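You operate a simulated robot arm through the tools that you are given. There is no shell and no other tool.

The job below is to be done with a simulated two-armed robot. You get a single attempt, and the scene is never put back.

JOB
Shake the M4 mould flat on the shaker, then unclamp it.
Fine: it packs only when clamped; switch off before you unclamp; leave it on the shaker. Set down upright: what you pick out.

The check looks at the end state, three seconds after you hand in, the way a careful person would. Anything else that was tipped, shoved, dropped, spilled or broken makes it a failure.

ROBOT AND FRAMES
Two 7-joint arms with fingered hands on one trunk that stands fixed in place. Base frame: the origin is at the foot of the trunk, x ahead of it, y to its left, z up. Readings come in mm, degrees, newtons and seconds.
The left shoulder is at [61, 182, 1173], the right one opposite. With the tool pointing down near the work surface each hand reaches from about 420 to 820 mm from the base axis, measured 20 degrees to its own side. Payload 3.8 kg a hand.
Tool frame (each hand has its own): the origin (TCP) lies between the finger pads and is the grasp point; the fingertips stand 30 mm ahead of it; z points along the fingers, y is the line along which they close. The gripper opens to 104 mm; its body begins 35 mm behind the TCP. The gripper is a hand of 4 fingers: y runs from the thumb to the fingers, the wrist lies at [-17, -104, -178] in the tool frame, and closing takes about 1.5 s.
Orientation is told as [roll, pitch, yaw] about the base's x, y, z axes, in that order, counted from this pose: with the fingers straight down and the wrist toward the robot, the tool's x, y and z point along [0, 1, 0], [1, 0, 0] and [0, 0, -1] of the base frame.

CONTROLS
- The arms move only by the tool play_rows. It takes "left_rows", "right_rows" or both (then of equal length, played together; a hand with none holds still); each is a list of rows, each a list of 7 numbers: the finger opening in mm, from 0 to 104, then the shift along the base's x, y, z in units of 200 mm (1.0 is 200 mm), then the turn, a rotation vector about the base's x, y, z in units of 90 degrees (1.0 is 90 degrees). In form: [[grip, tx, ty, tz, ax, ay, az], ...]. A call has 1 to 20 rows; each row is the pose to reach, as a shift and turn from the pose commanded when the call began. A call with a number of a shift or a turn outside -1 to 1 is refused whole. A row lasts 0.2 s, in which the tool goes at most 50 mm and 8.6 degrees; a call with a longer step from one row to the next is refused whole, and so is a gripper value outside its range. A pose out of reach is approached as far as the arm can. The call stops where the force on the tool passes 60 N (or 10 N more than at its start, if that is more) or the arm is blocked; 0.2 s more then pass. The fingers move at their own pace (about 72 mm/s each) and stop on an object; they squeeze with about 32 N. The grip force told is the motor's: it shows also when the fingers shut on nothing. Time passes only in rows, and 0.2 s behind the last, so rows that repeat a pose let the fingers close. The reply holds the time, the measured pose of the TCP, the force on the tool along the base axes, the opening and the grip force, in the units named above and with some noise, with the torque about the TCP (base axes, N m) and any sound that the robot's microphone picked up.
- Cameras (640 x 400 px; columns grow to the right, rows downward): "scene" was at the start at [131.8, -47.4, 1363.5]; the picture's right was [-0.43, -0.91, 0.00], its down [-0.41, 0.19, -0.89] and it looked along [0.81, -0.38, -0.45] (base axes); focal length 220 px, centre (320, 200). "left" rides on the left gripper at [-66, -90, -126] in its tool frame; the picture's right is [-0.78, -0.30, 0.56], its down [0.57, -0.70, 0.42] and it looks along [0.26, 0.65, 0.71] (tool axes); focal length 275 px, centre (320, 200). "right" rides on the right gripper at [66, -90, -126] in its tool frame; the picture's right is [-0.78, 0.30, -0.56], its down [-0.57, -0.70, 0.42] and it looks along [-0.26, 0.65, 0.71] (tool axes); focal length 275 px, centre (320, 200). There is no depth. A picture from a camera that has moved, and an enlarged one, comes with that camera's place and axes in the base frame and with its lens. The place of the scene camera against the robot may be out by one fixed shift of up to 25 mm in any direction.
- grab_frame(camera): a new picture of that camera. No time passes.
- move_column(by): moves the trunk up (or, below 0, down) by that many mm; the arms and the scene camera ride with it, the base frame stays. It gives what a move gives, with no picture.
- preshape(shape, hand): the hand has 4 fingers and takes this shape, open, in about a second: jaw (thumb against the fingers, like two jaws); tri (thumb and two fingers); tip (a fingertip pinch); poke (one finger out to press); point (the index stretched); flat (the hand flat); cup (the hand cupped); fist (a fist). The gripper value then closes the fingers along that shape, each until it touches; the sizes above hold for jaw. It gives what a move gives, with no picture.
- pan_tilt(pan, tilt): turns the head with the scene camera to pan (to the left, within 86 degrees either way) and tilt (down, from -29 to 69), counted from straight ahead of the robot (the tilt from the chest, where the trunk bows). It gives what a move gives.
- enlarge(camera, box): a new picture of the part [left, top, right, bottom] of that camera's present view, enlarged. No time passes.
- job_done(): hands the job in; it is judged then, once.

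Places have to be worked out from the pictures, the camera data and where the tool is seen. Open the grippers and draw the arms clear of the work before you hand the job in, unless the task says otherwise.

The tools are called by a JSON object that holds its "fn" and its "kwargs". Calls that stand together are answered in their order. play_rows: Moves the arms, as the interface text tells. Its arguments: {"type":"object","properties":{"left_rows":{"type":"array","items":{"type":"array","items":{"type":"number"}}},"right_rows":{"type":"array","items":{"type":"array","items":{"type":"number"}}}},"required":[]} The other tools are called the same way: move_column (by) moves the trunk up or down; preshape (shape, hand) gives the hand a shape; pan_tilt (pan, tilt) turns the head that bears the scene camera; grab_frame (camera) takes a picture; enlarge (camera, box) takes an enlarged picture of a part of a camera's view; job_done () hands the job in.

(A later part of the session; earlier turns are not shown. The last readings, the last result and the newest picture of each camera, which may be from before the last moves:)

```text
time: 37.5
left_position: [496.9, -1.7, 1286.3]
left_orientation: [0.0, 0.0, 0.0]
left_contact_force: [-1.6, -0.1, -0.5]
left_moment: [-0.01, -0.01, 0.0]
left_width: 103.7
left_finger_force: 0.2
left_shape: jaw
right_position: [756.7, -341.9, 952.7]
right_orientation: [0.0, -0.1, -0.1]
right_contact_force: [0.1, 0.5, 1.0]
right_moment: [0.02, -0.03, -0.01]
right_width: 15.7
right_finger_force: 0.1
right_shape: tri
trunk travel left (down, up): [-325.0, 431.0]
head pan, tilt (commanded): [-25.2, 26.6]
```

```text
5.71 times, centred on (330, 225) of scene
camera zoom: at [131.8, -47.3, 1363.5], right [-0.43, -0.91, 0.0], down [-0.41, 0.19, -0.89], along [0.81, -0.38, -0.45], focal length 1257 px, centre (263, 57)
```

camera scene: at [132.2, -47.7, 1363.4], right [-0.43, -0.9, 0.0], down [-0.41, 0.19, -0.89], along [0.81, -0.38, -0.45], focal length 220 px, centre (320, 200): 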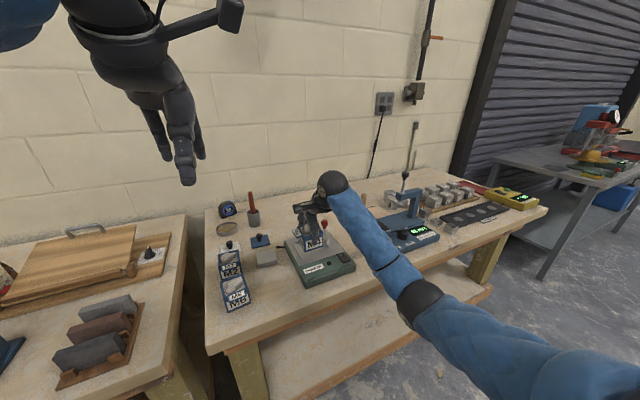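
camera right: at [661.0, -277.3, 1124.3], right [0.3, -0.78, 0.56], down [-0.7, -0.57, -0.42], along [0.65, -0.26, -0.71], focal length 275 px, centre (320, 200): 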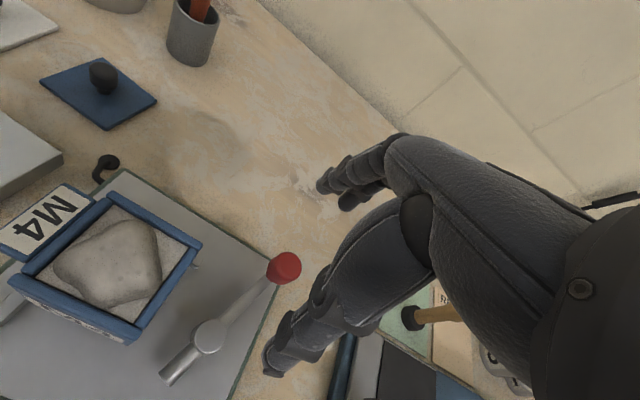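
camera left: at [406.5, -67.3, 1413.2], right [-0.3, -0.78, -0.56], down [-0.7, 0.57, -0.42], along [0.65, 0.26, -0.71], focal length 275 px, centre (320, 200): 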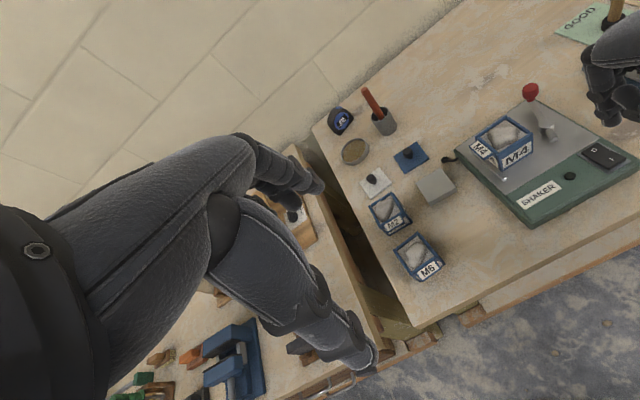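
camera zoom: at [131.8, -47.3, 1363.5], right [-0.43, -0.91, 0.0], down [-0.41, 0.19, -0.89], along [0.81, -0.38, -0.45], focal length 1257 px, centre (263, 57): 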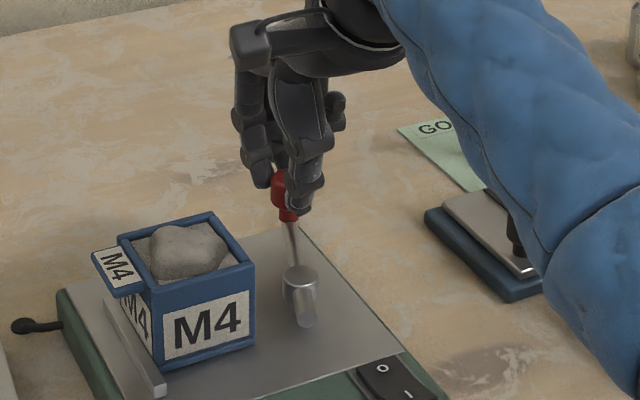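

The fingers have come in close around the knob, but the grip force is still 0, so they haven't squeezed it yet. I'll close further.

{"fn": "play_rows", "kwargs": {"right_rows": [[8, 0, 0, 0, 0, 0, 0], [0, 0, 0, 0, 0, 0, 0], [0, 0, 0, 0, 0, 0, 0], [0, 0, 0, 0, 0, 0, 0]]}}

{"fn": "enlarge", "kwargs": {"camera": "right", "box": [240, 200, 380, 320]}}

{"fn": "enlarge", "kwargs": {"camera": "left", "box": [510, 60, 570, 120]}}

{"fn": "enlarge", "kwargs": {"camera": "scene", "box": [310, 200, 350, 250]}}

```text
time: 38.5
left_position: [496.3, -1.9, 1287.4]
left_orientation: [0.1, 0.0, 0.0]
left_contact_force: [-0.6, 0.7, -1.0]
left_moment: [-0.01, -0.02, -0.01]
left_width: 103.8
left_finger_force: 0.1
left_shape: jaw
right_position: [755.6, -341.5, 951.1]
right_orientation: [0.0, 0.2, 0.0]
right_contact_force: [-3.7, 0.8, -0.8]
right_moment: [0.02, 0.06, 0.01]
right_width: 14.0
right_finger_force: 32.8
right_shape: tri
trunk travel left (down, up): [-325.0, 431.0]
head pan, tilt (commanded): [-25.2, 26.6]
```

```text
3.33 times, centred on (310, 260) of right
camera zoom: at [667.4, -276.9, 1077.3], right [0.3, -0.78, 0.56], down [-0.7, -0.57, -0.42], along [0.65, -0.26, -0.71], focal length 918 px, centre (353, 0)
```

zoom: 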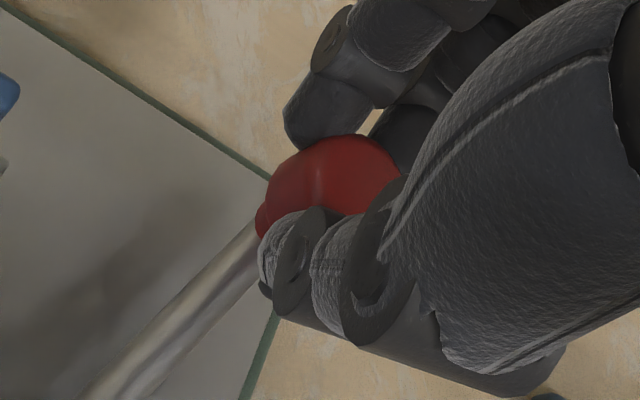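

```text
6.67 times, centred on (540, 90) of left
camera zoom: at [406.3, -67.3, 1413.3], right [-0.3, -0.78, -0.56], down [-0.7, 0.57, -0.42], along [0.65, 0.26, -0.71], focal length 1835 px, centre (-1147, 933)
```

zoom: 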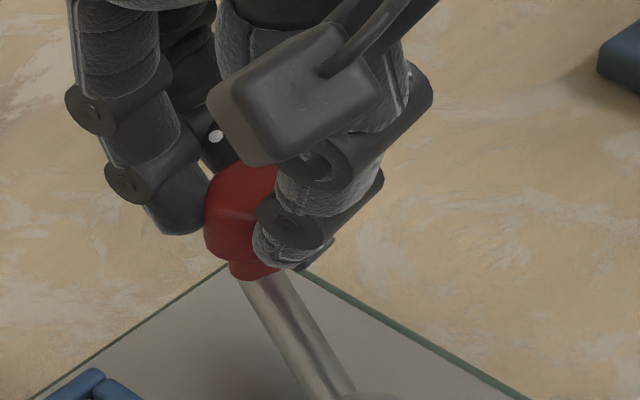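

```text
8.00 times, centred on (330, 225) of scene
camera zoom: at [131.7, -47.4, 1363.5], right [-0.43, -0.91, 0.0], down [-0.41, 0.19, -0.89], along [0.81, -0.38, -0.45], focal length 1760 px, centre (240, 0)
```

zoom: 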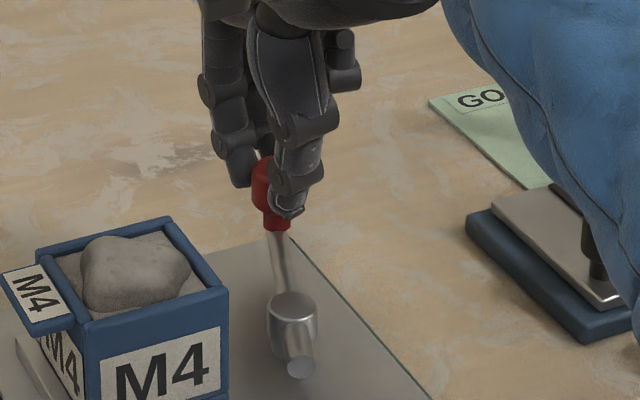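

The knob is now gripped at 33 N. I'll try the first 10° of clockwise swing (knob toward -y) slowly and read the forces.

{"fn": "play_rows", "kwargs": {"right_rows": [[0, -0.005, -0.013, 0, 0, 0, 0], [0, -0.01, -0.0265, 0, 0, 0, 0], [0, -0.016, -0.04, 0, 0, 0, 0], [0, -0.0225, -0.052, 0, 0, 0, 0], [0, -0.0225, -0.052, 0, 0, 0, 0]]}}

{"fn": "enlarge", "kwargs": {"camera": "left", "box": [490, 50, 590, 150]}}

{"fn": "enlarge", "kwargs": {"camera": "right", "box": [180, 130, 440, 400]}}

```text
time: 39.7
left_position: [496.0, -0.1, 1286.2]
left_orientation: [0.0, 0.0, 0.0]
left_contact_force: [0.8, 0.5, -0.1]
left_moment: [-0.01, 0.02, 0.02]
left_width: 103.8
left_finger_force: 0.1
left_shape: jaw
right_position: [752.8, -352.3, 953.1]
right_orientation: [-0.1, 0.1, 0.1]
right_contact_force: [-6.2, 5.9, -1.5]
right_moment: [0.11, 0.13, -0.03]
right_width: 13.4
right_finger_force: 32.5
right_shape: tri
trunk travel left (down, up): [-325.0, 431.0]
head pan, tilt (commanded): [-25.2, 26.6]
```

```text
4.00 times, centred on (540, 100) of left
camera zoom: at [405.8, -66.7, 1413.4], right [-0.3, -0.78, -0.56], down [-0.7, 0.57, -0.43], along [0.65, 0.26, -0.71], focal length 1101 px, centre (-560, 600)
```

zoom: 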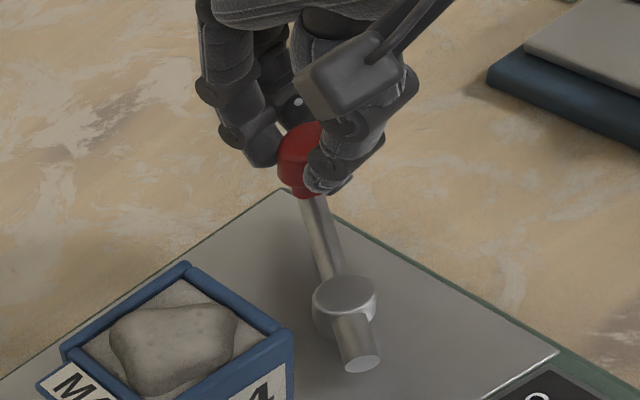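

```text
1.48 times, centred on (310, 265) of right
camera zoom: at [664.2, -287.5, 1077.4], right [0.3, -0.78, 0.56], down [-0.7, -0.57, -0.42], along [0.65, -0.26, -0.71], focal length 408 px, centre (335, 104)
```

zoom: 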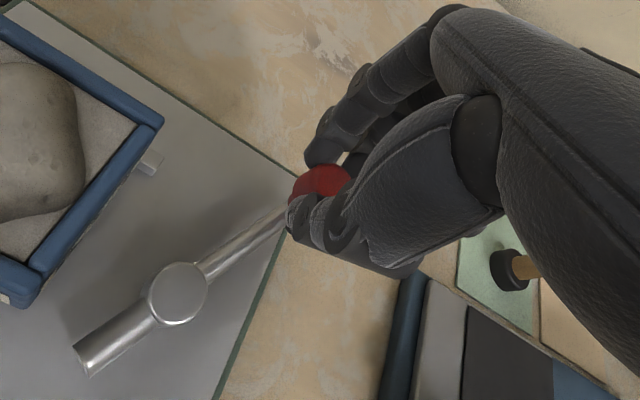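

The lever turned about 10° clockwise with only ~6 N. I'll continue along the arc to about 40°.

{"fn": "play_rows", "kwargs": {"right_rows": [[0, -0.007, -0.0125, 0, 0, 0, 0], [0, -0.01425, -0.0245, 0, 0, 0, 0], [0, -0.022, -0.0365, 0, 0, 0, 0], [0, -0.03075, -0.0475, 0, 0, 0, 0], [0, -0.0395, -0.0585, 0, 0, 0, 0], [0, -0.04925, -0.069, 0, 0, 0, 0], [0, -0.059, -0.0795, 0, 0, 0, 0], [0, -0.0695, -0.089, 0, 0, 0, 0], [0, -0.08, -0.098, 0, 0, 0, 0], [0, -0.0915, -0.10675, 0, 0, 0, 0], [0, -0.103, -0.115, 0, 0, 0, 0], [0, -0.115, -0.1225, 0, 0, 0, 0], [0, -0.115, -0.1225, 0, 0, 0, 0]]}}

{"fn": "enlarge", "kwargs": {"camera": "left", "box": [490, 50, 590, 150]}}

{"fn": "enlarge", "kwargs": {"camera": "right", "box": [140, 100, 440, 400]}}

```text
time: 42.5
left_position: [499.0, -0.9, 1286.6]
left_orientation: [0.1, 0.0, -0.1]
left_contact_force: [-0.1, -0.6, -0.2]
left_moment: [0.01, -0.03, 0.0]
left_width: 103.7
left_finger_force: 0.0
left_shape: jaw
right_position: [730.4, -379.3, 952.3]
right_orientation: [-0.1, -0.1, 0.0]
right_contact_force: [5.9, -2.2, 1.1]
right_moment: [-0.22, -0.29, -0.21]
right_width: 12.8
right_finger_force: 31.4
right_shape: tri
trunk travel left (down, up): [-325.0, 431.0]
head pan, tilt (commanded): [-25.2, 26.6]
```

```text
4.00 times, centred on (540, 100) of left
camera zoom: at [407.2, -67.6, 1413.0], right [-0.3, -0.78, -0.56], down [-0.7, 0.57, -0.42], along [0.65, 0.26, -0.71], focal length 1101 px, centre (-560, 600)
```

zoom: 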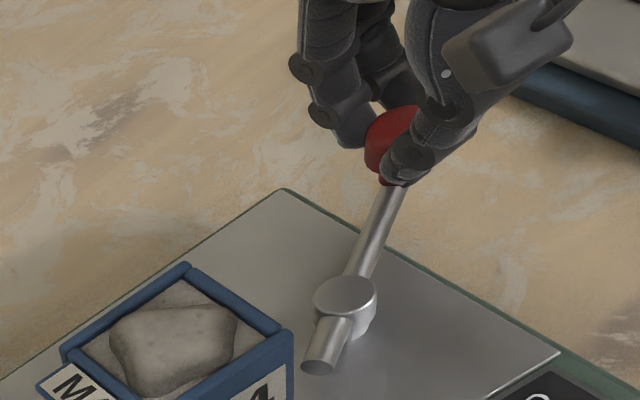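

```text
1.33 times, centred on (290, 250) of right
camera zoom: at [641.7, -313.7, 1077.2], right [0.3, -0.78, 0.56], down [-0.7, -0.57, -0.43], along [0.65, -0.27, -0.71], focal length 367 px, centre (360, 133)
```

zoom: 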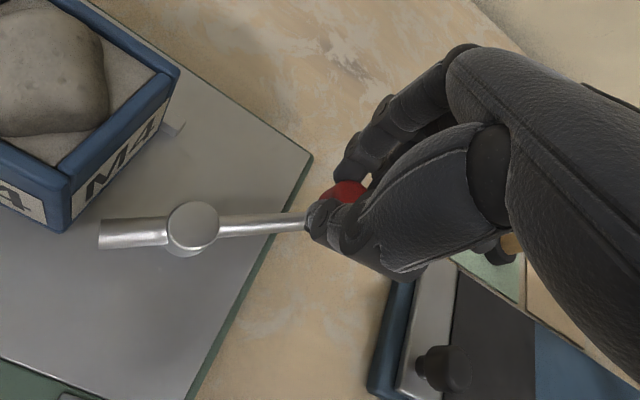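

The stub has swung to about 125° azimuth with its tip near (677, -297), nearing the mould's side. I'll go on in smaller chunks watching for the clamping force.

{"fn": "play_rows", "kwargs": {"right_rows": [[0, -0.01225, -0.0075, 0, 0, 0, 0], [0, -0.02475, -0.014, 0, 0, 0, 0], [0, -0.0375, -0.02025, 0, 0, 0, 0], [0, -0.05075, -0.02575, 0, 0, 0, 0], [0, -0.05075, -0.02575, 0, 0, 0, 0]]}}

{"fn": "enlarge", "kwargs": {"camera": "left", "box": [490, 50, 590, 150]}}

{"fn": "enlarge", "kwargs": {"camera": "right", "box": [140, 100, 440, 400]}}

```text
time: 43.7
left_position: [498.8, -2.2, 1286.9]
left_orientation: [0.1, 0.1, 0.0]
left_contact_force: [-0.1, -0.2, 0.3]
left_moment: [-0.02, -0.04, -0.01]
left_width: 103.5
left_finger_force: 0.0
left_shape: jaw
right_position: [720.9, -384.2, 951.0]
right_orientation: [0.1, 0.1, -0.1]
right_contact_force: [7.7, -7.9, 2.5]
right_moment: [-0.42, -0.38, -0.31]
right_width: 12.8
right_finger_force: 31.7
right_shape: tri
trunk travel left (down, up): [-325.0, 431.0]
head pan, tilt (commanded): [-25.2, 26.6]
```

```text
4.00 times, centred on (540, 100) of left
camera zoom: at [407.3, -68.2, 1412.9], right [-0.3, -0.78, -0.56], down [-0.7, 0.57, -0.42], along [0.65, 0.27, -0.71], focal length 1101 px, centre (-560, 600)
```

zoom: 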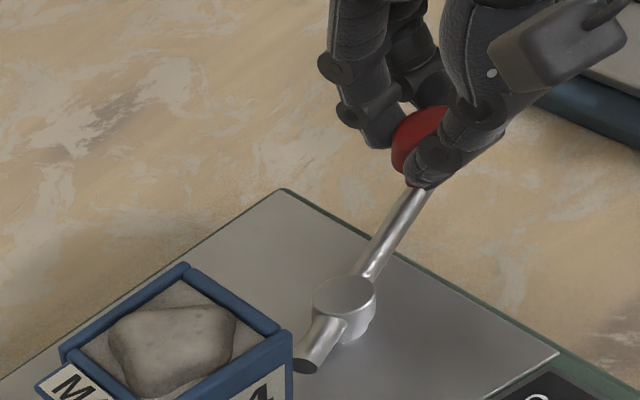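

```text
1.33 times, centred on (290, 250) of right
camera zoom: at [632.8, -319.5, 1076.8], right [0.3, -0.78, 0.56], down [-0.7, -0.57, -0.42], along [0.65, -0.27, -0.71], focal length 367 px, centre (360, 133)
```

zoom: 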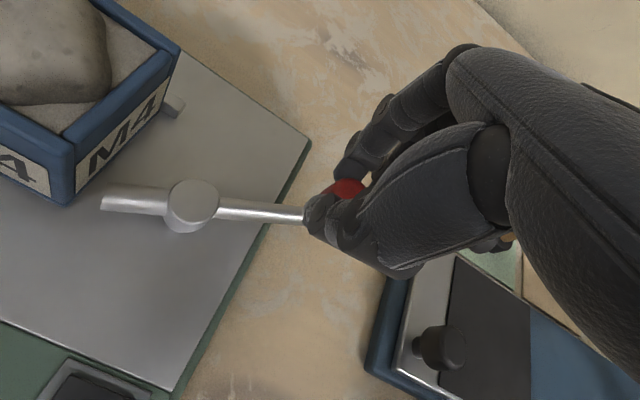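

Resistance along the swing is only ~4 N so far, with ~10 N radial, so the true radius is a bit larger than I assumed. I'll continue 10° with a slight outward correction.

{"fn": "play_rows", "kwargs": {"right_rows": [[0, -0.0125, -0.0075, 0, 0, 0, 0], [0, -0.0255, -0.014, 0, 0, 0, 0], [0, -0.0385, -0.0205, 0, 0, 0, 0], [0, -0.052, -0.026, 0, 0, 0, 0], [0, -0.052, -0.026, 0, 0, 0, 0]]}}

{"fn": "enlarge", "kwargs": {"camera": "left", "box": [490, 50, 590, 150]}}

{"fn": "enlarge", "kwargs": {"camera": "right", "box": [140, 100, 440, 400]}}

```text
time: 44.9
left_position: [498.2, -3.0, 1286.0]
left_orientation: [0.0, 0.0, 0.1]
left_contact_force: [0.4, -0.7, 1.3]
left_moment: [0.01, 0.02, 0.01]
left_width: 103.5
left_finger_force: 0.0
left_shape: jaw
right_position: [709.5, -389.2, 951.3]
right_orientation: [-0.1, 0.0, 0.0]
right_contact_force: [7.0, -12.5, 3.9]
right_moment: [-0.51, -0.35, -0.34]
right_width: 12.5
right_finger_force: 32.1
right_shape: tri
trunk travel left (down, up): [-325.0, 431.0]
head pan, tilt (commanded): [-25.2, 26.6]
```

```text
4.00 times, centred on (540, 100) of left
camera zoom: at [407.1, -68.8, 1413.0], right [-0.3, -0.78, -0.56], down [-0.7, 0.57, -0.42], along [0.65, 0.27, -0.71], focal length 1101 px, centre (-560, 600)
```

zoom: 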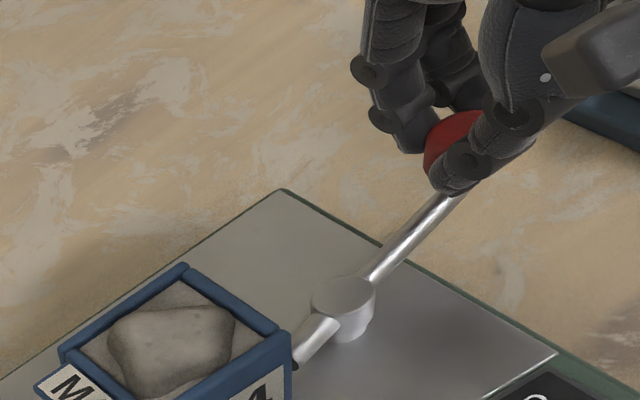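

```text
1.33 times, centred on (290, 250) of right
camera zoom: at [621.5, -324.8, 1076.3], right [0.3, -0.78, 0.56], down [-0.7, -0.57, -0.42], along [0.65, -0.27, -0.71], focal length 367 px, centre (360, 133)
```

zoom: 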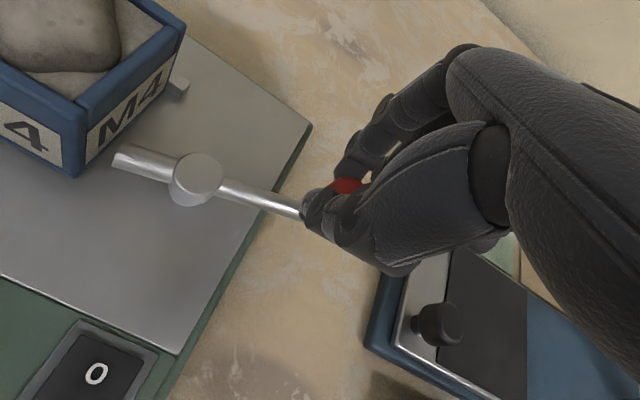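

The radial force grew to ~14 N although I widened the arc, so I'll look closely at the grip and stub before moving on.

{"fn": "enlarge", "kwargs": {"camera": "left", "box": [530, 60, 600, 120]}}

{"fn": "enlarge", "kwargs": {"camera": "scene", "box": [290, 190, 380, 280]}}

{"fn": "enlarge", "kwargs": {"camera": "right", "box": [180, 170, 340, 310]}}

```text
6.67 times, centred on (565, 90) of left
camera zoom: at [407.1, -68.8, 1413.0], right [-0.3, -0.78, -0.56], down [-0.7, 0.57, -0.42], along [0.65, 0.27, -0.71], focal length 1835 px, centre (-1313, 933)
```

zoom: 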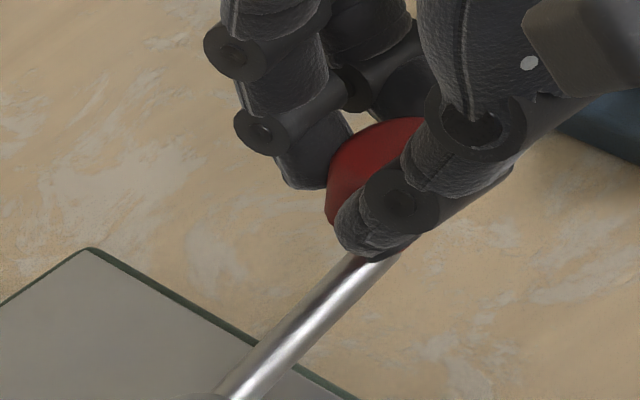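

```text
4.44 times, centred on (335, 235) of scene
camera zoom: at [132.4, -48.7, 1363.4], right [-0.43, -0.9, 0.0], down [-0.41, 0.19, -0.89], along [0.81, -0.38, -0.45], focal length 978 px, centre (253, 44)
```

zoom: 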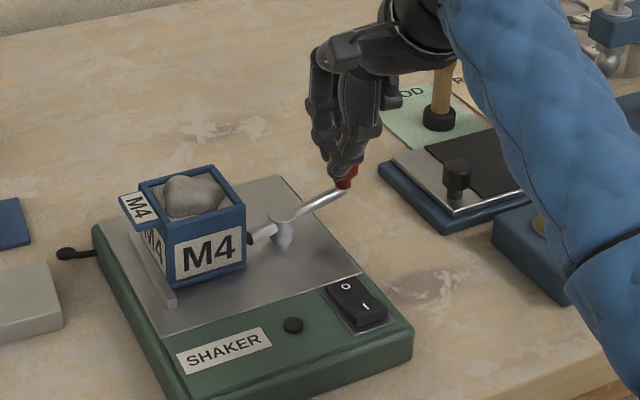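

```text
2.86 times, centred on (260, 240) of right
camera zoom: at [621.5, -324.8, 1076.3], right [0.3, -0.78, 0.56], down [-0.7, -0.57, -0.42], along [0.65, -0.27, -0.71], focal length 786 px, centre (491, 86)
```

zoom: 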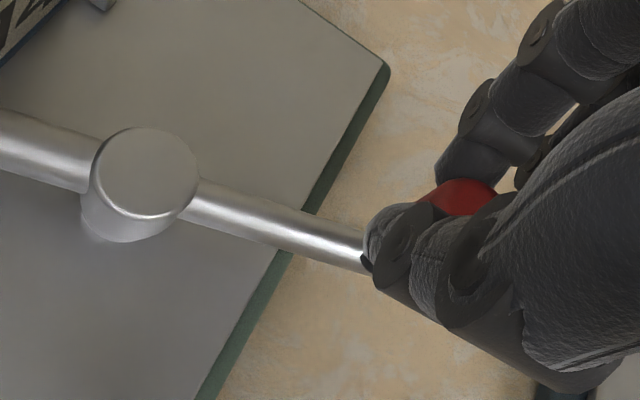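

The picture puts the knob at (715, -385), i.e. exactly on the 65 mm circle but ~6 mm inward of the hand, so the hand strayed too far out. I'll re-centre on the true circle while turning to about -85°.

{"fn": "play_rows", "kwargs": {"right_rows": [[0, -0.006, 0.009, 0, 0, 0, 0], [0, -0.013, 0.018, 0, 0, 0, 0], [0, -0.021, 0.02, 0, 0, 0, 0], [0, -0.03, 0.019, 0, 0, 0, 0], [0, -0.04, 0.018, 0, 0, 0, 0], [0, -0.049, 0.0165, 0, 0, 0, 0], [0, -0.049, 0.0165, 0, 0, 0, 0]]}}

{"fn": "enlarge", "kwargs": {"camera": "left", "box": [490, 50, 610, 150]}}

{"fn": "enlarge", "kwargs": {"camera": "scene", "box": [290, 190, 380, 280]}}

{"fn": "enlarge", "kwargs": {"camera": "right", "box": [140, 100, 340, 310]}}

```text
time: 46.5
left_position: [497.5, -5.4, 1287.9]
left_orientation: [0.0, 0.0, 0.0]
left_contact_force: [0.5, 0.2, -0.6]
left_moment: [-0.02, -0.01, -0.01]
left_width: 103.4
left_finger_force: 0.0
left_shape: jaw
right_position: [700.6, -392.0, 951.1]
right_orientation: [-0.4, 0.1, -0.5]
right_contact_force: [6.6, -28.0, 3.7]
right_moment: [-1.0, -0.3, -0.36]
right_width: 12.2
right_finger_force: 32.0
right_shape: tri
trunk travel left (down, up): [-325.0, 431.0]
head pan, tilt (commanded): [-25.2, 26.6]
```

```text
4.00 times, centred on (550, 100) of left
camera zoom: at [406.8, -71.0, 1412.9], right [-0.3, -0.77, -0.56], down [-0.7, 0.57, -0.42], along [0.65, 0.27, -0.71], focal length 1101 px, centre (-600, 600)
```

zoom: 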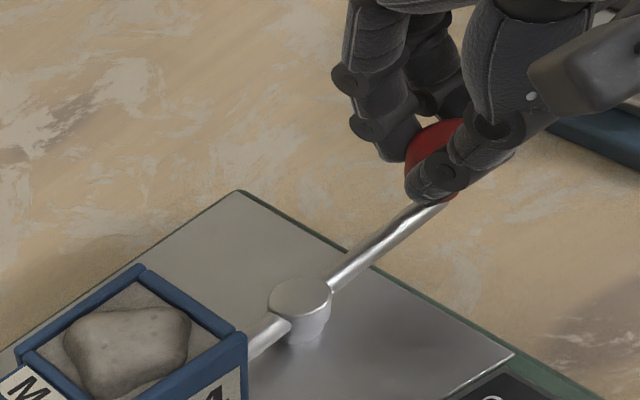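

```text
4.44 times, centred on (335, 235) of scene
camera zoom: at [132.2, -50.9, 1363.3], right [-0.43, -0.9, 0.0], down [-0.41, 0.19, -0.89], along [0.81, -0.38, -0.45], focal length 978 px, centre (253, 44)
```

zoom: 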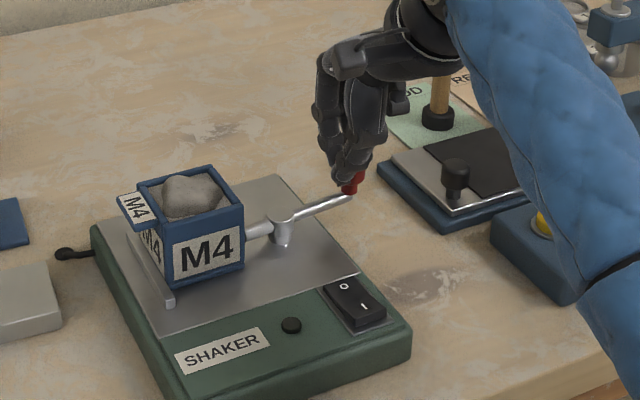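

```text
1.90 times, centred on (240, 205) of right
camera zoom: at [611.9, -325.2, 1075.2], right [0.29, -0.77, 0.56], down [-0.71, -0.57, -0.42], along [0.65, -0.28, -0.71], focal length 524 px, centre (472, 190)
```

zoom: 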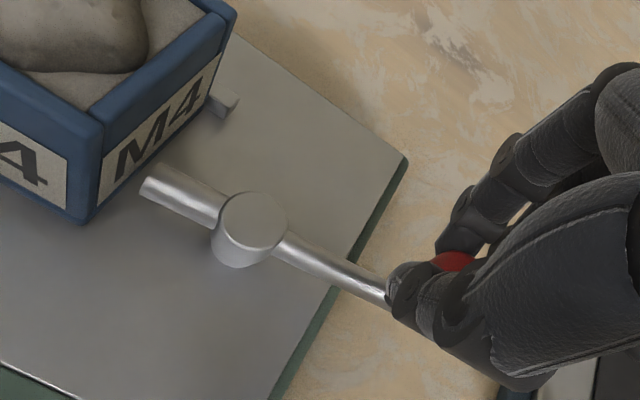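

The knob sits at (704.7, -386) on the circle, with the middle finger hooked on its -y side, so the y force came from my +y correction. I'll relax y by ~5 mm and continue turning in -x toward -90°.

{"fn": "play_rows", "kwargs": {"right_rows": [[0, 0, -0.0125, 0, 0, 0, 0], [0, -0.003, -0.0275, 0, 0, 0, 0], [0, -0.012, -0.028, 0, 0, 0, 0], [0, -0.022, -0.0285, 0, 0, 0, 0], [0, -0.032, -0.029, 0, 0, 0, 0], [0, -0.042, -0.029, 0, 0, 0, 0], [0, -0.042, -0.029, 0, 0, 0, 0]]}}

{"fn": "enlarge", "kwargs": {"camera": "left", "box": [490, 50, 610, 150]}}

{"fn": "enlarge", "kwargs": {"camera": "scene", "box": [290, 190, 380, 280]}}

{"fn": "enlarge", "kwargs": {"camera": "right", "box": [140, 70, 340, 310]}}

```text
time: 48.1
left_position: [497.7, -3.7, 1286.7]
left_orientation: [0.2, 0.1, 0.0]
left_contact_force: [0.2, -0.6, -0.3]
left_moment: [0.01, 0.0, -0.02]
left_width: 103.6
left_finger_force: 0.1
left_shape: jaw
right_position: [694.8, -393.0, 951.1]
right_orientation: [0.0, 0.2, -0.1]
right_contact_force: [3.6, -15.7, -4.2]
right_moment: [-0.62, -0.18, -0.3]
right_width: 11.5
right_finger_force: 32.2
right_shape: tri
trunk travel left (down, up): [-325.0, 431.0]
head pan, tilt (commanded): [-25.2, 26.6]
```

```text
4.00 times, centred on (550, 100) of left
camera zoom: at [407.6, -69.8, 1412.7], right [-0.3, -0.77, -0.56], down [-0.7, 0.57, -0.42], along [0.65, 0.27, -0.71], focal length 1101 px, centre (-600, 600)
```

zoom: 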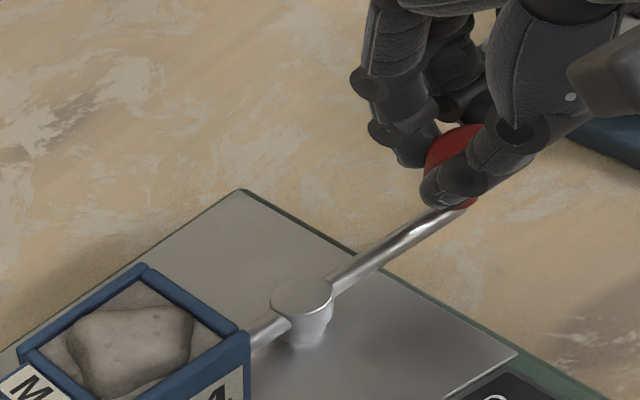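

```text
4.44 times, centred on (335, 235) of scene
camera zoom: at [132.9, -49.8, 1363.2], right [-0.43, -0.9, 0.0], down [-0.41, 0.19, -0.89], along [0.81, -0.38, -0.45], focal length 978 px, centre (253, 44)
```

zoom: 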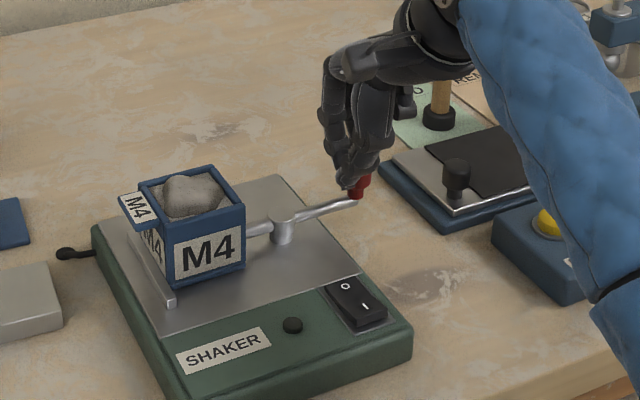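

```text
1.67 times, centred on (240, 190) of right
camera zoom: at [605.2, -327.5, 1075.7], right [0.3, -0.78, 0.56], down [-0.7, -0.57, -0.42], along [0.65, -0.27, -0.72], focal length 459 px, centre (453, 217)
```

zoom: 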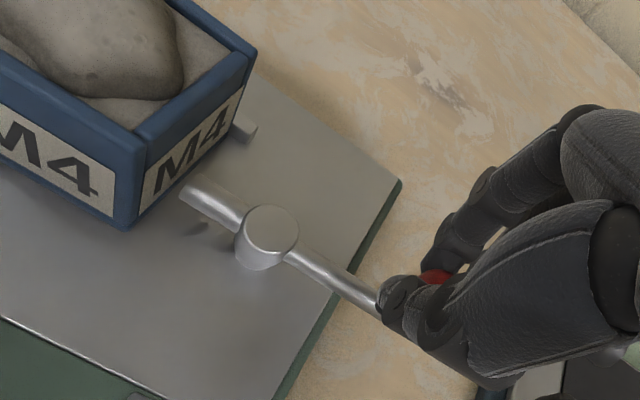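

The stub now points almost straight at the mould (≈93°) with about 9 mm still between its tip and the mould's side, and turning resistance is only ~4 N, so there's no end stop yet. I'll keep turning, relaxing y a little, to find the lever's end.

{"fn": "play_rows", "kwargs": {"right_rows": [[0, -0.01, -0.012, 0, 0, 0, 0], [0, -0.02, -0.015, 0, 0, 0, 0], [0, -0.03, -0.015, 0, 0, 0, 0], [0, -0.04, -0.014, 0, 0, 0, 0], [0, -0.05, -0.013, 0, 0, 0, 0], [0, -0.05, -0.013, 0, 0, 0, 0]]}}

{"fn": "enlarge", "kwargs": {"camera": "left", "box": [490, 50, 610, 150]}}

{"fn": "enlarge", "kwargs": {"camera": "right", "box": [140, 70, 340, 310]}}

```text
time: 49.5
left_position: [502.3, -2.3, 1285.7]
left_orientation: [0.1, 0.2, 0.0]
left_contact_force: [0.2, -0.2, -0.8]
left_moment: [-0.01, -0.01, 0.01]
left_width: 103.5
left_finger_force: 0.0
left_shape: jaw
right_position: [686.3, -393.7, 950.3]
right_orientation: [0.1, -0.3, 0.2]
right_contact_force: [33.2, -6.7, -4.7]
right_moment: [-0.73, -0.98, -0.46]
right_width: 11.7
right_finger_force: 31.9
right_shape: tri
trunk travel left (down, up): [-325.0, 431.0]
head pan, tilt (commanded): [-25.2, 26.6]
```

```text
4.00 times, centred on (550, 100) of left
camera zoom: at [411.6, -68.4, 1411.6], right [-0.3, -0.78, -0.56], down [-0.7, 0.57, -0.42], along [0.65, 0.27, -0.72], focal length 1101 px, centre (-600, 600)
```

zoom: 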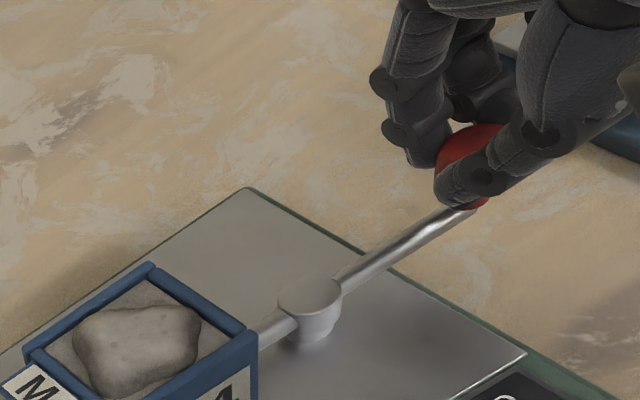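

```text
1.67 times, centred on (240, 190) of right
camera zoom: at [597.1, -328.2, 1075.7], right [0.29, -0.78, 0.56], down [-0.7, -0.57, -0.43], along [0.65, -0.26, -0.71], focal length 459 px, centre (453, 217)
```

zoom: 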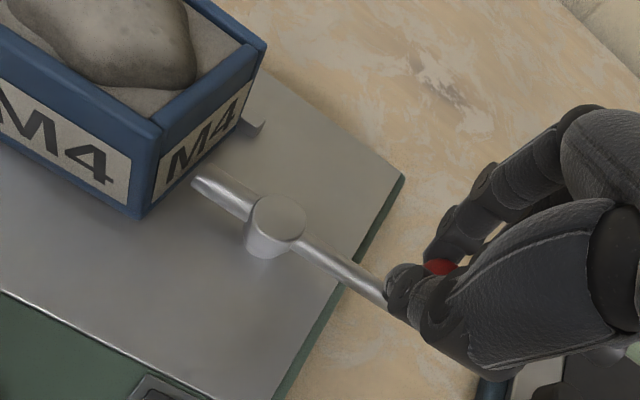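

The x force jumped to 33 N with the stub at about 92–95°, so the lever is at its end of travel. I'll ease the pull off, then open the fingers and see whether the lever stays.

{"fn": "play_rows", "kwargs": {"right_rows": [[0, 0.01, 0, 0, 0, 0, 0], [0, 0.02, 0, 0, 0, 0, 0], [0, 0.026, 0, 0, 0, 0, 0], [15, 0.026, 0, 0, 0, 0, 0], [25, 0.026, 0, 0, 0, 0, 0], [40, 0.026, 0, 0, 0, 0, 0], [55, 0.026, 0, 0, 0, 0, 0], [60, 0.026, 0, 0, 0, 0, 0], [60, 0.026, 0, 0, 0, 0, 0]]}}

{"fn": "enlarge", "kwargs": {"camera": "left", "box": [490, 50, 610, 150]}}

{"fn": "enlarge", "kwargs": {"camera": "right", "box": [140, 70, 340, 310]}}

```text
time: 51.5
left_position: [497.0, -0.4, 1287.6]
left_orientation: [0.0, -0.1, 0.0]
left_contact_force: [0.2, -0.2, 0.2]
left_moment: [0.01, 0.01, 0.02]
left_width: 103.6
left_finger_force: 0.1
left_shape: jaw
right_position: [689.0, -393.1, 951.8]
right_orientation: [0.0, -0.1, 0.0]
right_contact_force: [-0.4, 0.3, -0.5]
right_moment: [0.02, 0.01, -0.01]
right_width: 59.5
right_finger_force: 0.0
right_shape: tri
trunk travel left (down, up): [-325.0, 431.0]
head pan, tilt (commanded): [-25.2, 26.6]
```

```text
4.00 times, centred on (550, 100) of left
camera zoom: at [406.5, -67.3, 1413.2], right [-0.3, -0.78, -0.56], down [-0.7, 0.57, -0.42], along [0.65, 0.26, -0.71], focal length 1101 px, centre (-600, 600)
```

zoom: 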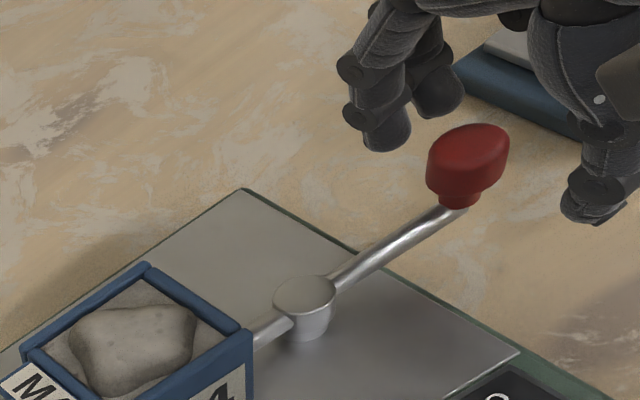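

```text
1.67 times, centred on (240, 190) of right
camera zoom: at [598.8, -327.7, 1077.0], right [0.3, -0.78, 0.56], down [-0.7, -0.57, -0.42], along [0.65, -0.26, -0.71], focal length 459 px, centre (453, 217)
```

zoom: 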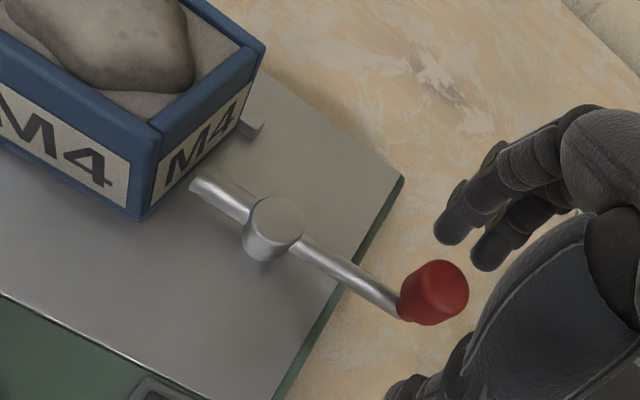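

The lever stays put with the knob at (693, -386), so it is fully thrown. I'll lift the hand off and back to get a clear look at the mould and stub.

{"fn": "play_rows", "kwargs": {"right_rows": [[60, 0, 0, 0.05, 0, 0, 0], [60, 0, 0, 0.15, 0, 0, 0], [60, 0, 0, 0.3, 0, 0, 0], [60, 0, 0, 0.45, 0, 0, 0], [60, -0.1, 0.0, 0.55, 0, 0, 0], [60, -0.25, 0.05, 0.6, 0, 0, 0], [60, -0.4, 0.15, 0.6, 0, 0, 0], [60, -0.55, 0.25, 0.6, 0, 0, 0], [60, -0.65, 0.35, 0.6, 0, 0, 0], [60, -0.65, 0.35, 0.6, 0, 0, 0]]}}

{"fn": "enlarge", "kwargs": {"camera": "right", "box": [150, 80, 350, 280]}}

{"fn": "enlarge", "kwargs": {"camera": "left", "box": [460, 70, 620, 190]}}

{"fn": "enlarge", "kwargs": {"camera": "scene", "box": [280, 200, 360, 280]}}

```text
time: 53.7
left_position: [497.8, -1.1, 1286.8]
left_orientation: [0.1, 0.0, 0.0]
left_contact_force: [1.5, -0.1, -0.7]
left_moment: [0.04, 0.0, 0.03]
left_width: 103.5
left_finger_force: 0.0
left_shape: jaw
right_position: [557.0, -323.8, 1071.2]
right_orientation: [0.0, 0.1, 0.1]
right_contact_force: [1.0, 0.1, -0.5]
right_moment: [-0.02, -0.02, 0.02]
right_width: 59.6
right_finger_force: 0.0
right_shape: tri
trunk travel left (down, up): [-325.0, 431.0]
head pan, tilt (commanded): [-25.2, 26.6]
```

```text
2.00 times, centred on (250, 180) of right
camera zoom: at [468.6, -258.1, 1197.2], right [0.3, -0.78, 0.56], down [-0.7, -0.57, -0.42], along [0.65, -0.26, -0.71], focal length 551 px, centre (460, 240)
```

zoom: 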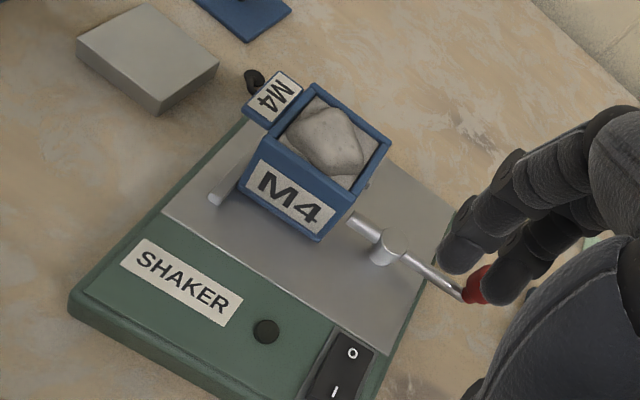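

```text
3.33 times, centred on (540, 130) of left
camera zoom: at [406.6, -67.6, 1413.1], right [-0.3, -0.78, -0.56], down [-0.7, 0.57, -0.42], along [0.65, 0.26, -0.71], focal length 918 px, centre (-413, 433)
```

zoom: 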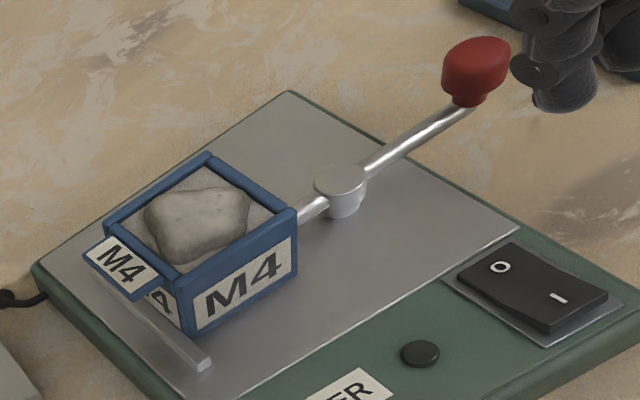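

```text
5.00 times, centred on (320, 240) of scene
camera zoom: at [132.0, -47.6, 1363.5], right [-0.43, -0.9, 0.0], down [-0.41, 0.19, -0.89], along [0.81, -0.38, -0.45], focal length 1100 px, centre (320, 0)
```

zoom: 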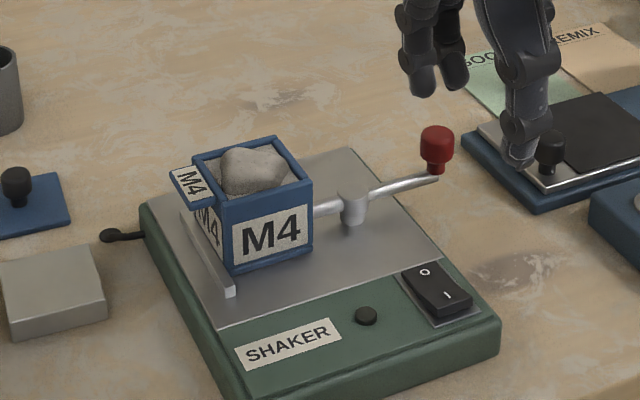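

The stub now points straight at the mould's side. I'll zoom further to judge the gaps at the stub tip and at the left bar.

{"fn": "enlarge", "kwargs": {"camera": "right", "box": [210, 120, 310, 220]}}

{"fn": "enlarge", "kwargs": {"camera": "scene", "box": [295, 222, 335, 262]}}

{"fn": "enlarge", "kwargs": {"camera": "left", "box": [470, 100, 560, 190]}}

```text
4.00 times, centred on (260, 170) of right
camera zoom: at [468.6, -258.1, 1197.2], right [0.3, -0.78, 0.56], down [-0.7, -0.57, -0.42], along [0.65, -0.26, -0.71], focal length 1101 px, centre (560, 320)
```

zoom: 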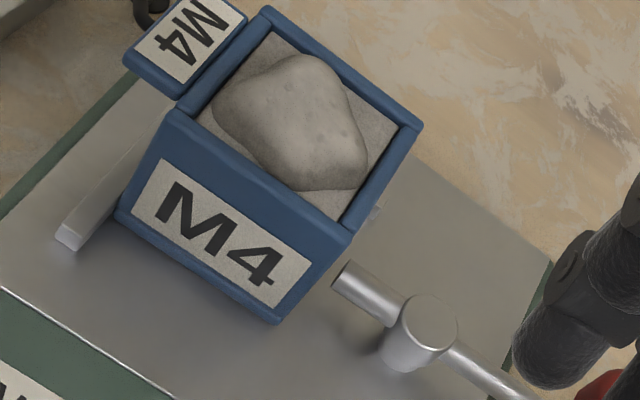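

```text
10.00 times, centred on (315, 242) of scene
camera zoom: at [132.0, -47.6, 1363.5], right [-0.43, -0.9, 0.0], down [-0.41, 0.19, -0.89], along [0.81, -0.38, -0.45], focal length 2200 px, centre (370, -220)
```

zoom: 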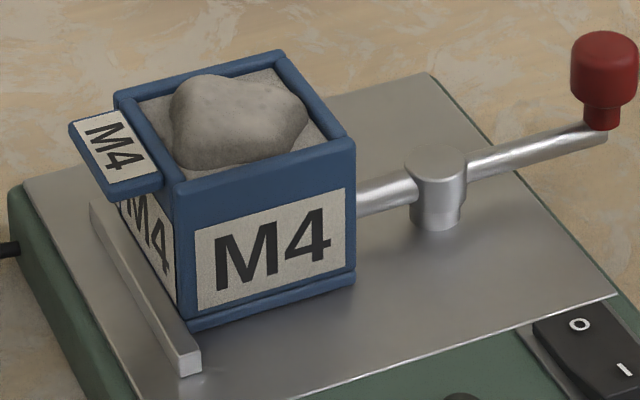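

```text
4.44 times, centred on (515, 145) of left
camera zoom: at [406.6, -67.6, 1413.1], right [-0.3, -0.78, -0.56], down [-0.7, 0.57, -0.42], along [0.65, 0.26, -0.71], focal length 1224 px, centre (-547, 444)
```

zoom: 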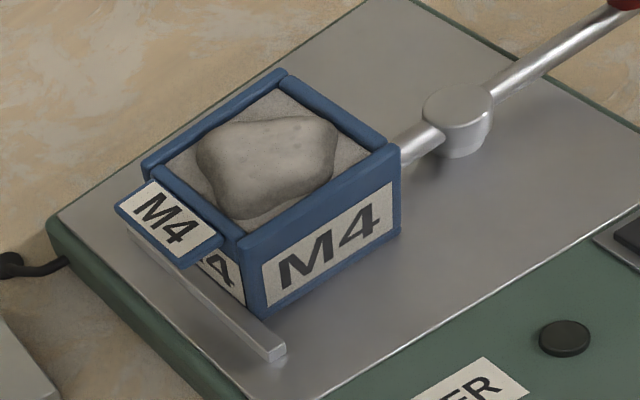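

There's about 8 mm between stub tip and mould at the lever's end stop, so the clamp evidently works by lever position with the mould boxed in; a short shake will show whether it packs. I'll now shape the hand to poke and locate its fingertip relative to the rocker (I ≈ (589, -335, 896), O ≈ (616, -335, 893)).

{"fn": "preshape", "kwargs": {"shape": "point", "hand": "right"}}

{"fn": "grab_frame", "kwargs": {"camera": "right"}}

{"fn": "enlarge", "kwargs": {"camera": "left", "box": [500, 30, 640, 190]}}

{"fn": "enlarge", "kwargs": {"camera": "scene", "box": [290, 140, 430, 280]}}

```text
time: 54.6
left_position: [497.3, -1.0, 1287.8]
left_orientation: [0.0, 0.0, 0.1]
left_contact_force: [0.1, 0.9, -0.4]
left_moment: [0.01, 0.01, -0.01]
left_width: 103.4
left_finger_force: 0.0
left_shape: jaw
right_position: [557.9, -322.1, 1072.2]
right_orientation: [0.0, 0.0, 0.0]
right_contact_force: [0.0, -0.3, -0.1]
right_moment: [0.01, 0.0, 0.01]
right_width: 96.2
right_finger_force: 0.1
right_shape: point
trunk travel left (down, up): [-325.0, 431.0]
head pan, tilt (commanded): [-25.2, 26.6]
```

```text
taken
camera right: at [468.8, -258.1, 1197.3], right [0.3, -0.78, 0.56], down [-0.7, -0.57, -0.42], along [0.65, -0.26, -0.71], focal length 275 px, centre (320, 200)
```

right: 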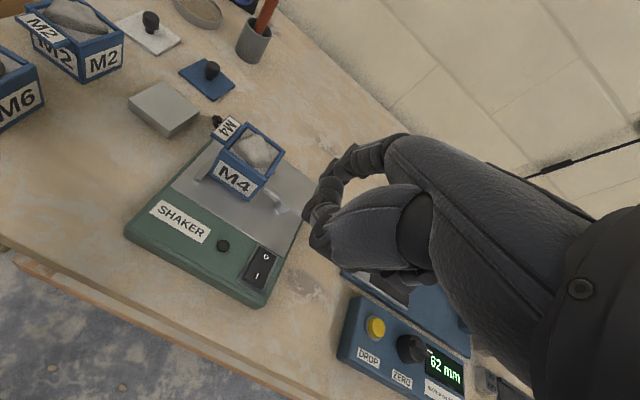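

```text
2.50 times, centred on (570, 110) of left
camera zoom: at [406.5, -67.3, 1413.2], right [-0.3, -0.78, -0.56], down [-0.7, 0.57, -0.42], along [0.65, 0.26, -0.71], focal length 688 px, centre (-305, 425)
```

zoom: 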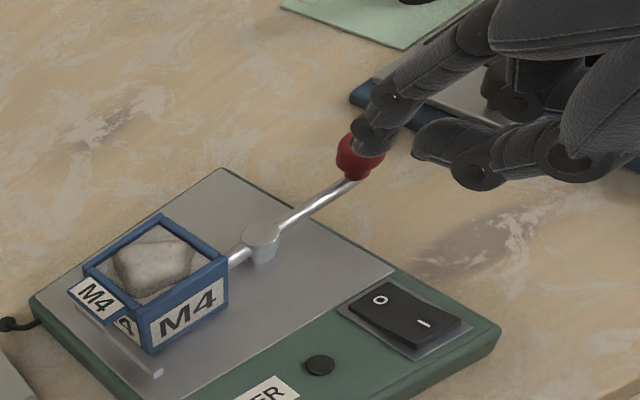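

```text
2.86 times, centred on (360, 210) of scene
camera zoom: at [131.9, -47.4, 1363.5], right [-0.43, -0.91, 0.0], down [-0.41, 0.19, -0.89], along [0.81, -0.38, -0.45], focal length 628 px, centre (206, 171)
```

zoom: 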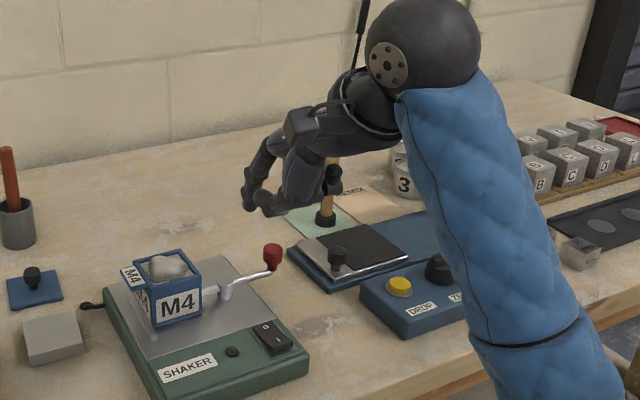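

The point shape sends the index outward; poke is better for pressing straight down. I'll switch to poke and triangulate its tip.

{"fn": "preshape", "kwargs": {"shape": "poke", "hand": "right"}}

{"fn": "enlarge", "kwargs": {"camera": "right", "box": [260, 130, 420, 350]}}

{"fn": "enlarge", "kwargs": {"camera": "left", "box": [560, 30, 640, 150]}}

{"fn": "enlarge", "kwargs": {"camera": "scene", "box": [330, 170, 390, 230]}}

```text
time: 55.5
left_position: [497.2, -2.1, 1287.5]
left_orientation: [0.1, -0.1, 0.0]
left_contact_force: [-0.2, -0.7, 0.0]
left_moment: [0.01, 0.01, 0.01]
left_width: 103.4
left_finger_force: 0.0
left_shape: jaw
right_position: [557.2, -323.1, 1072.6]
right_orientation: [-0.1, 0.0, 0.0]
right_contact_force: [0.5, -0.9, 0.2]
right_moment: [-0.01, 0.01, 0.01]
right_width: 0.0
right_finger_force: 0.1
right_shape: poke
trunk travel left (down, up): [-325.0, 431.0]
head pan, tilt (commanded): [-25.2, 26.6]
```

```text
1.82 times, centred on (340, 240) of right
camera zoom: at [468.7, -258.1, 1197.3], right [0.3, -0.78, 0.56], down [-0.7, -0.57, -0.42], along [0.65, -0.26, -0.71], focal length 500 px, centre (284, 127)
```

zoom: 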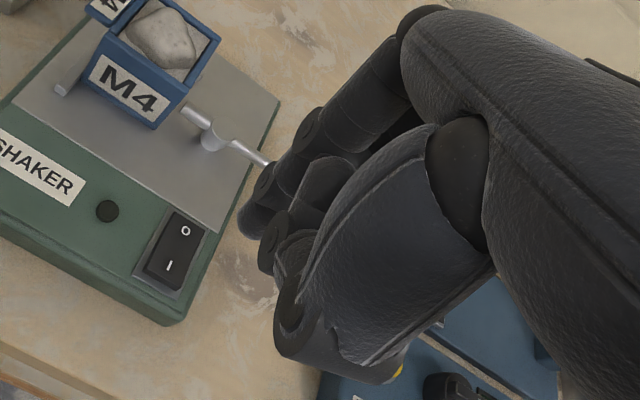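

```text
3.33 times, centred on (600, 90) of left
camera zoom: at [406.5, -67.3, 1413.2], right [-0.3, -0.78, -0.56], down [-0.7, 0.57, -0.42], along [0.65, 0.26, -0.71], focal length 918 px, centre (-613, 567)
```

zoom: 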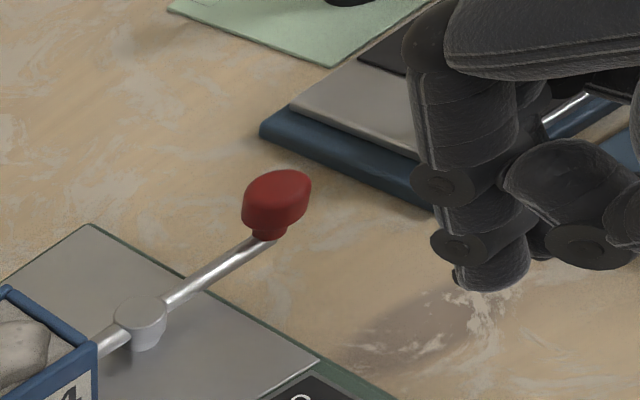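

```text
6.67 times, centred on (360, 200) of scene
camera zoom: at [131.9, -47.4, 1363.5], right [-0.43, -0.91, 0.0], down [-0.41, 0.19, -0.89], along [0.81, -0.38, -0.45], focal length 1466 px, centre (53, 200)
```

zoom: 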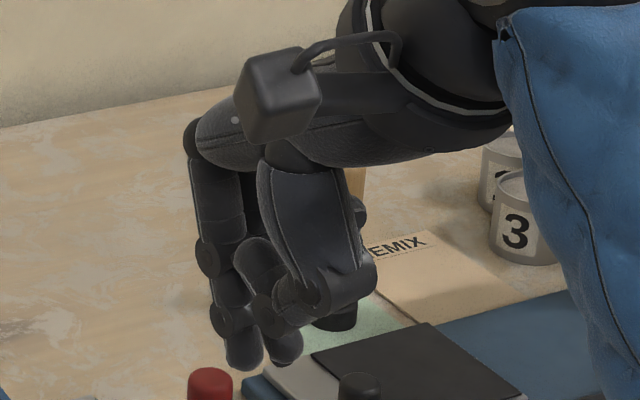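

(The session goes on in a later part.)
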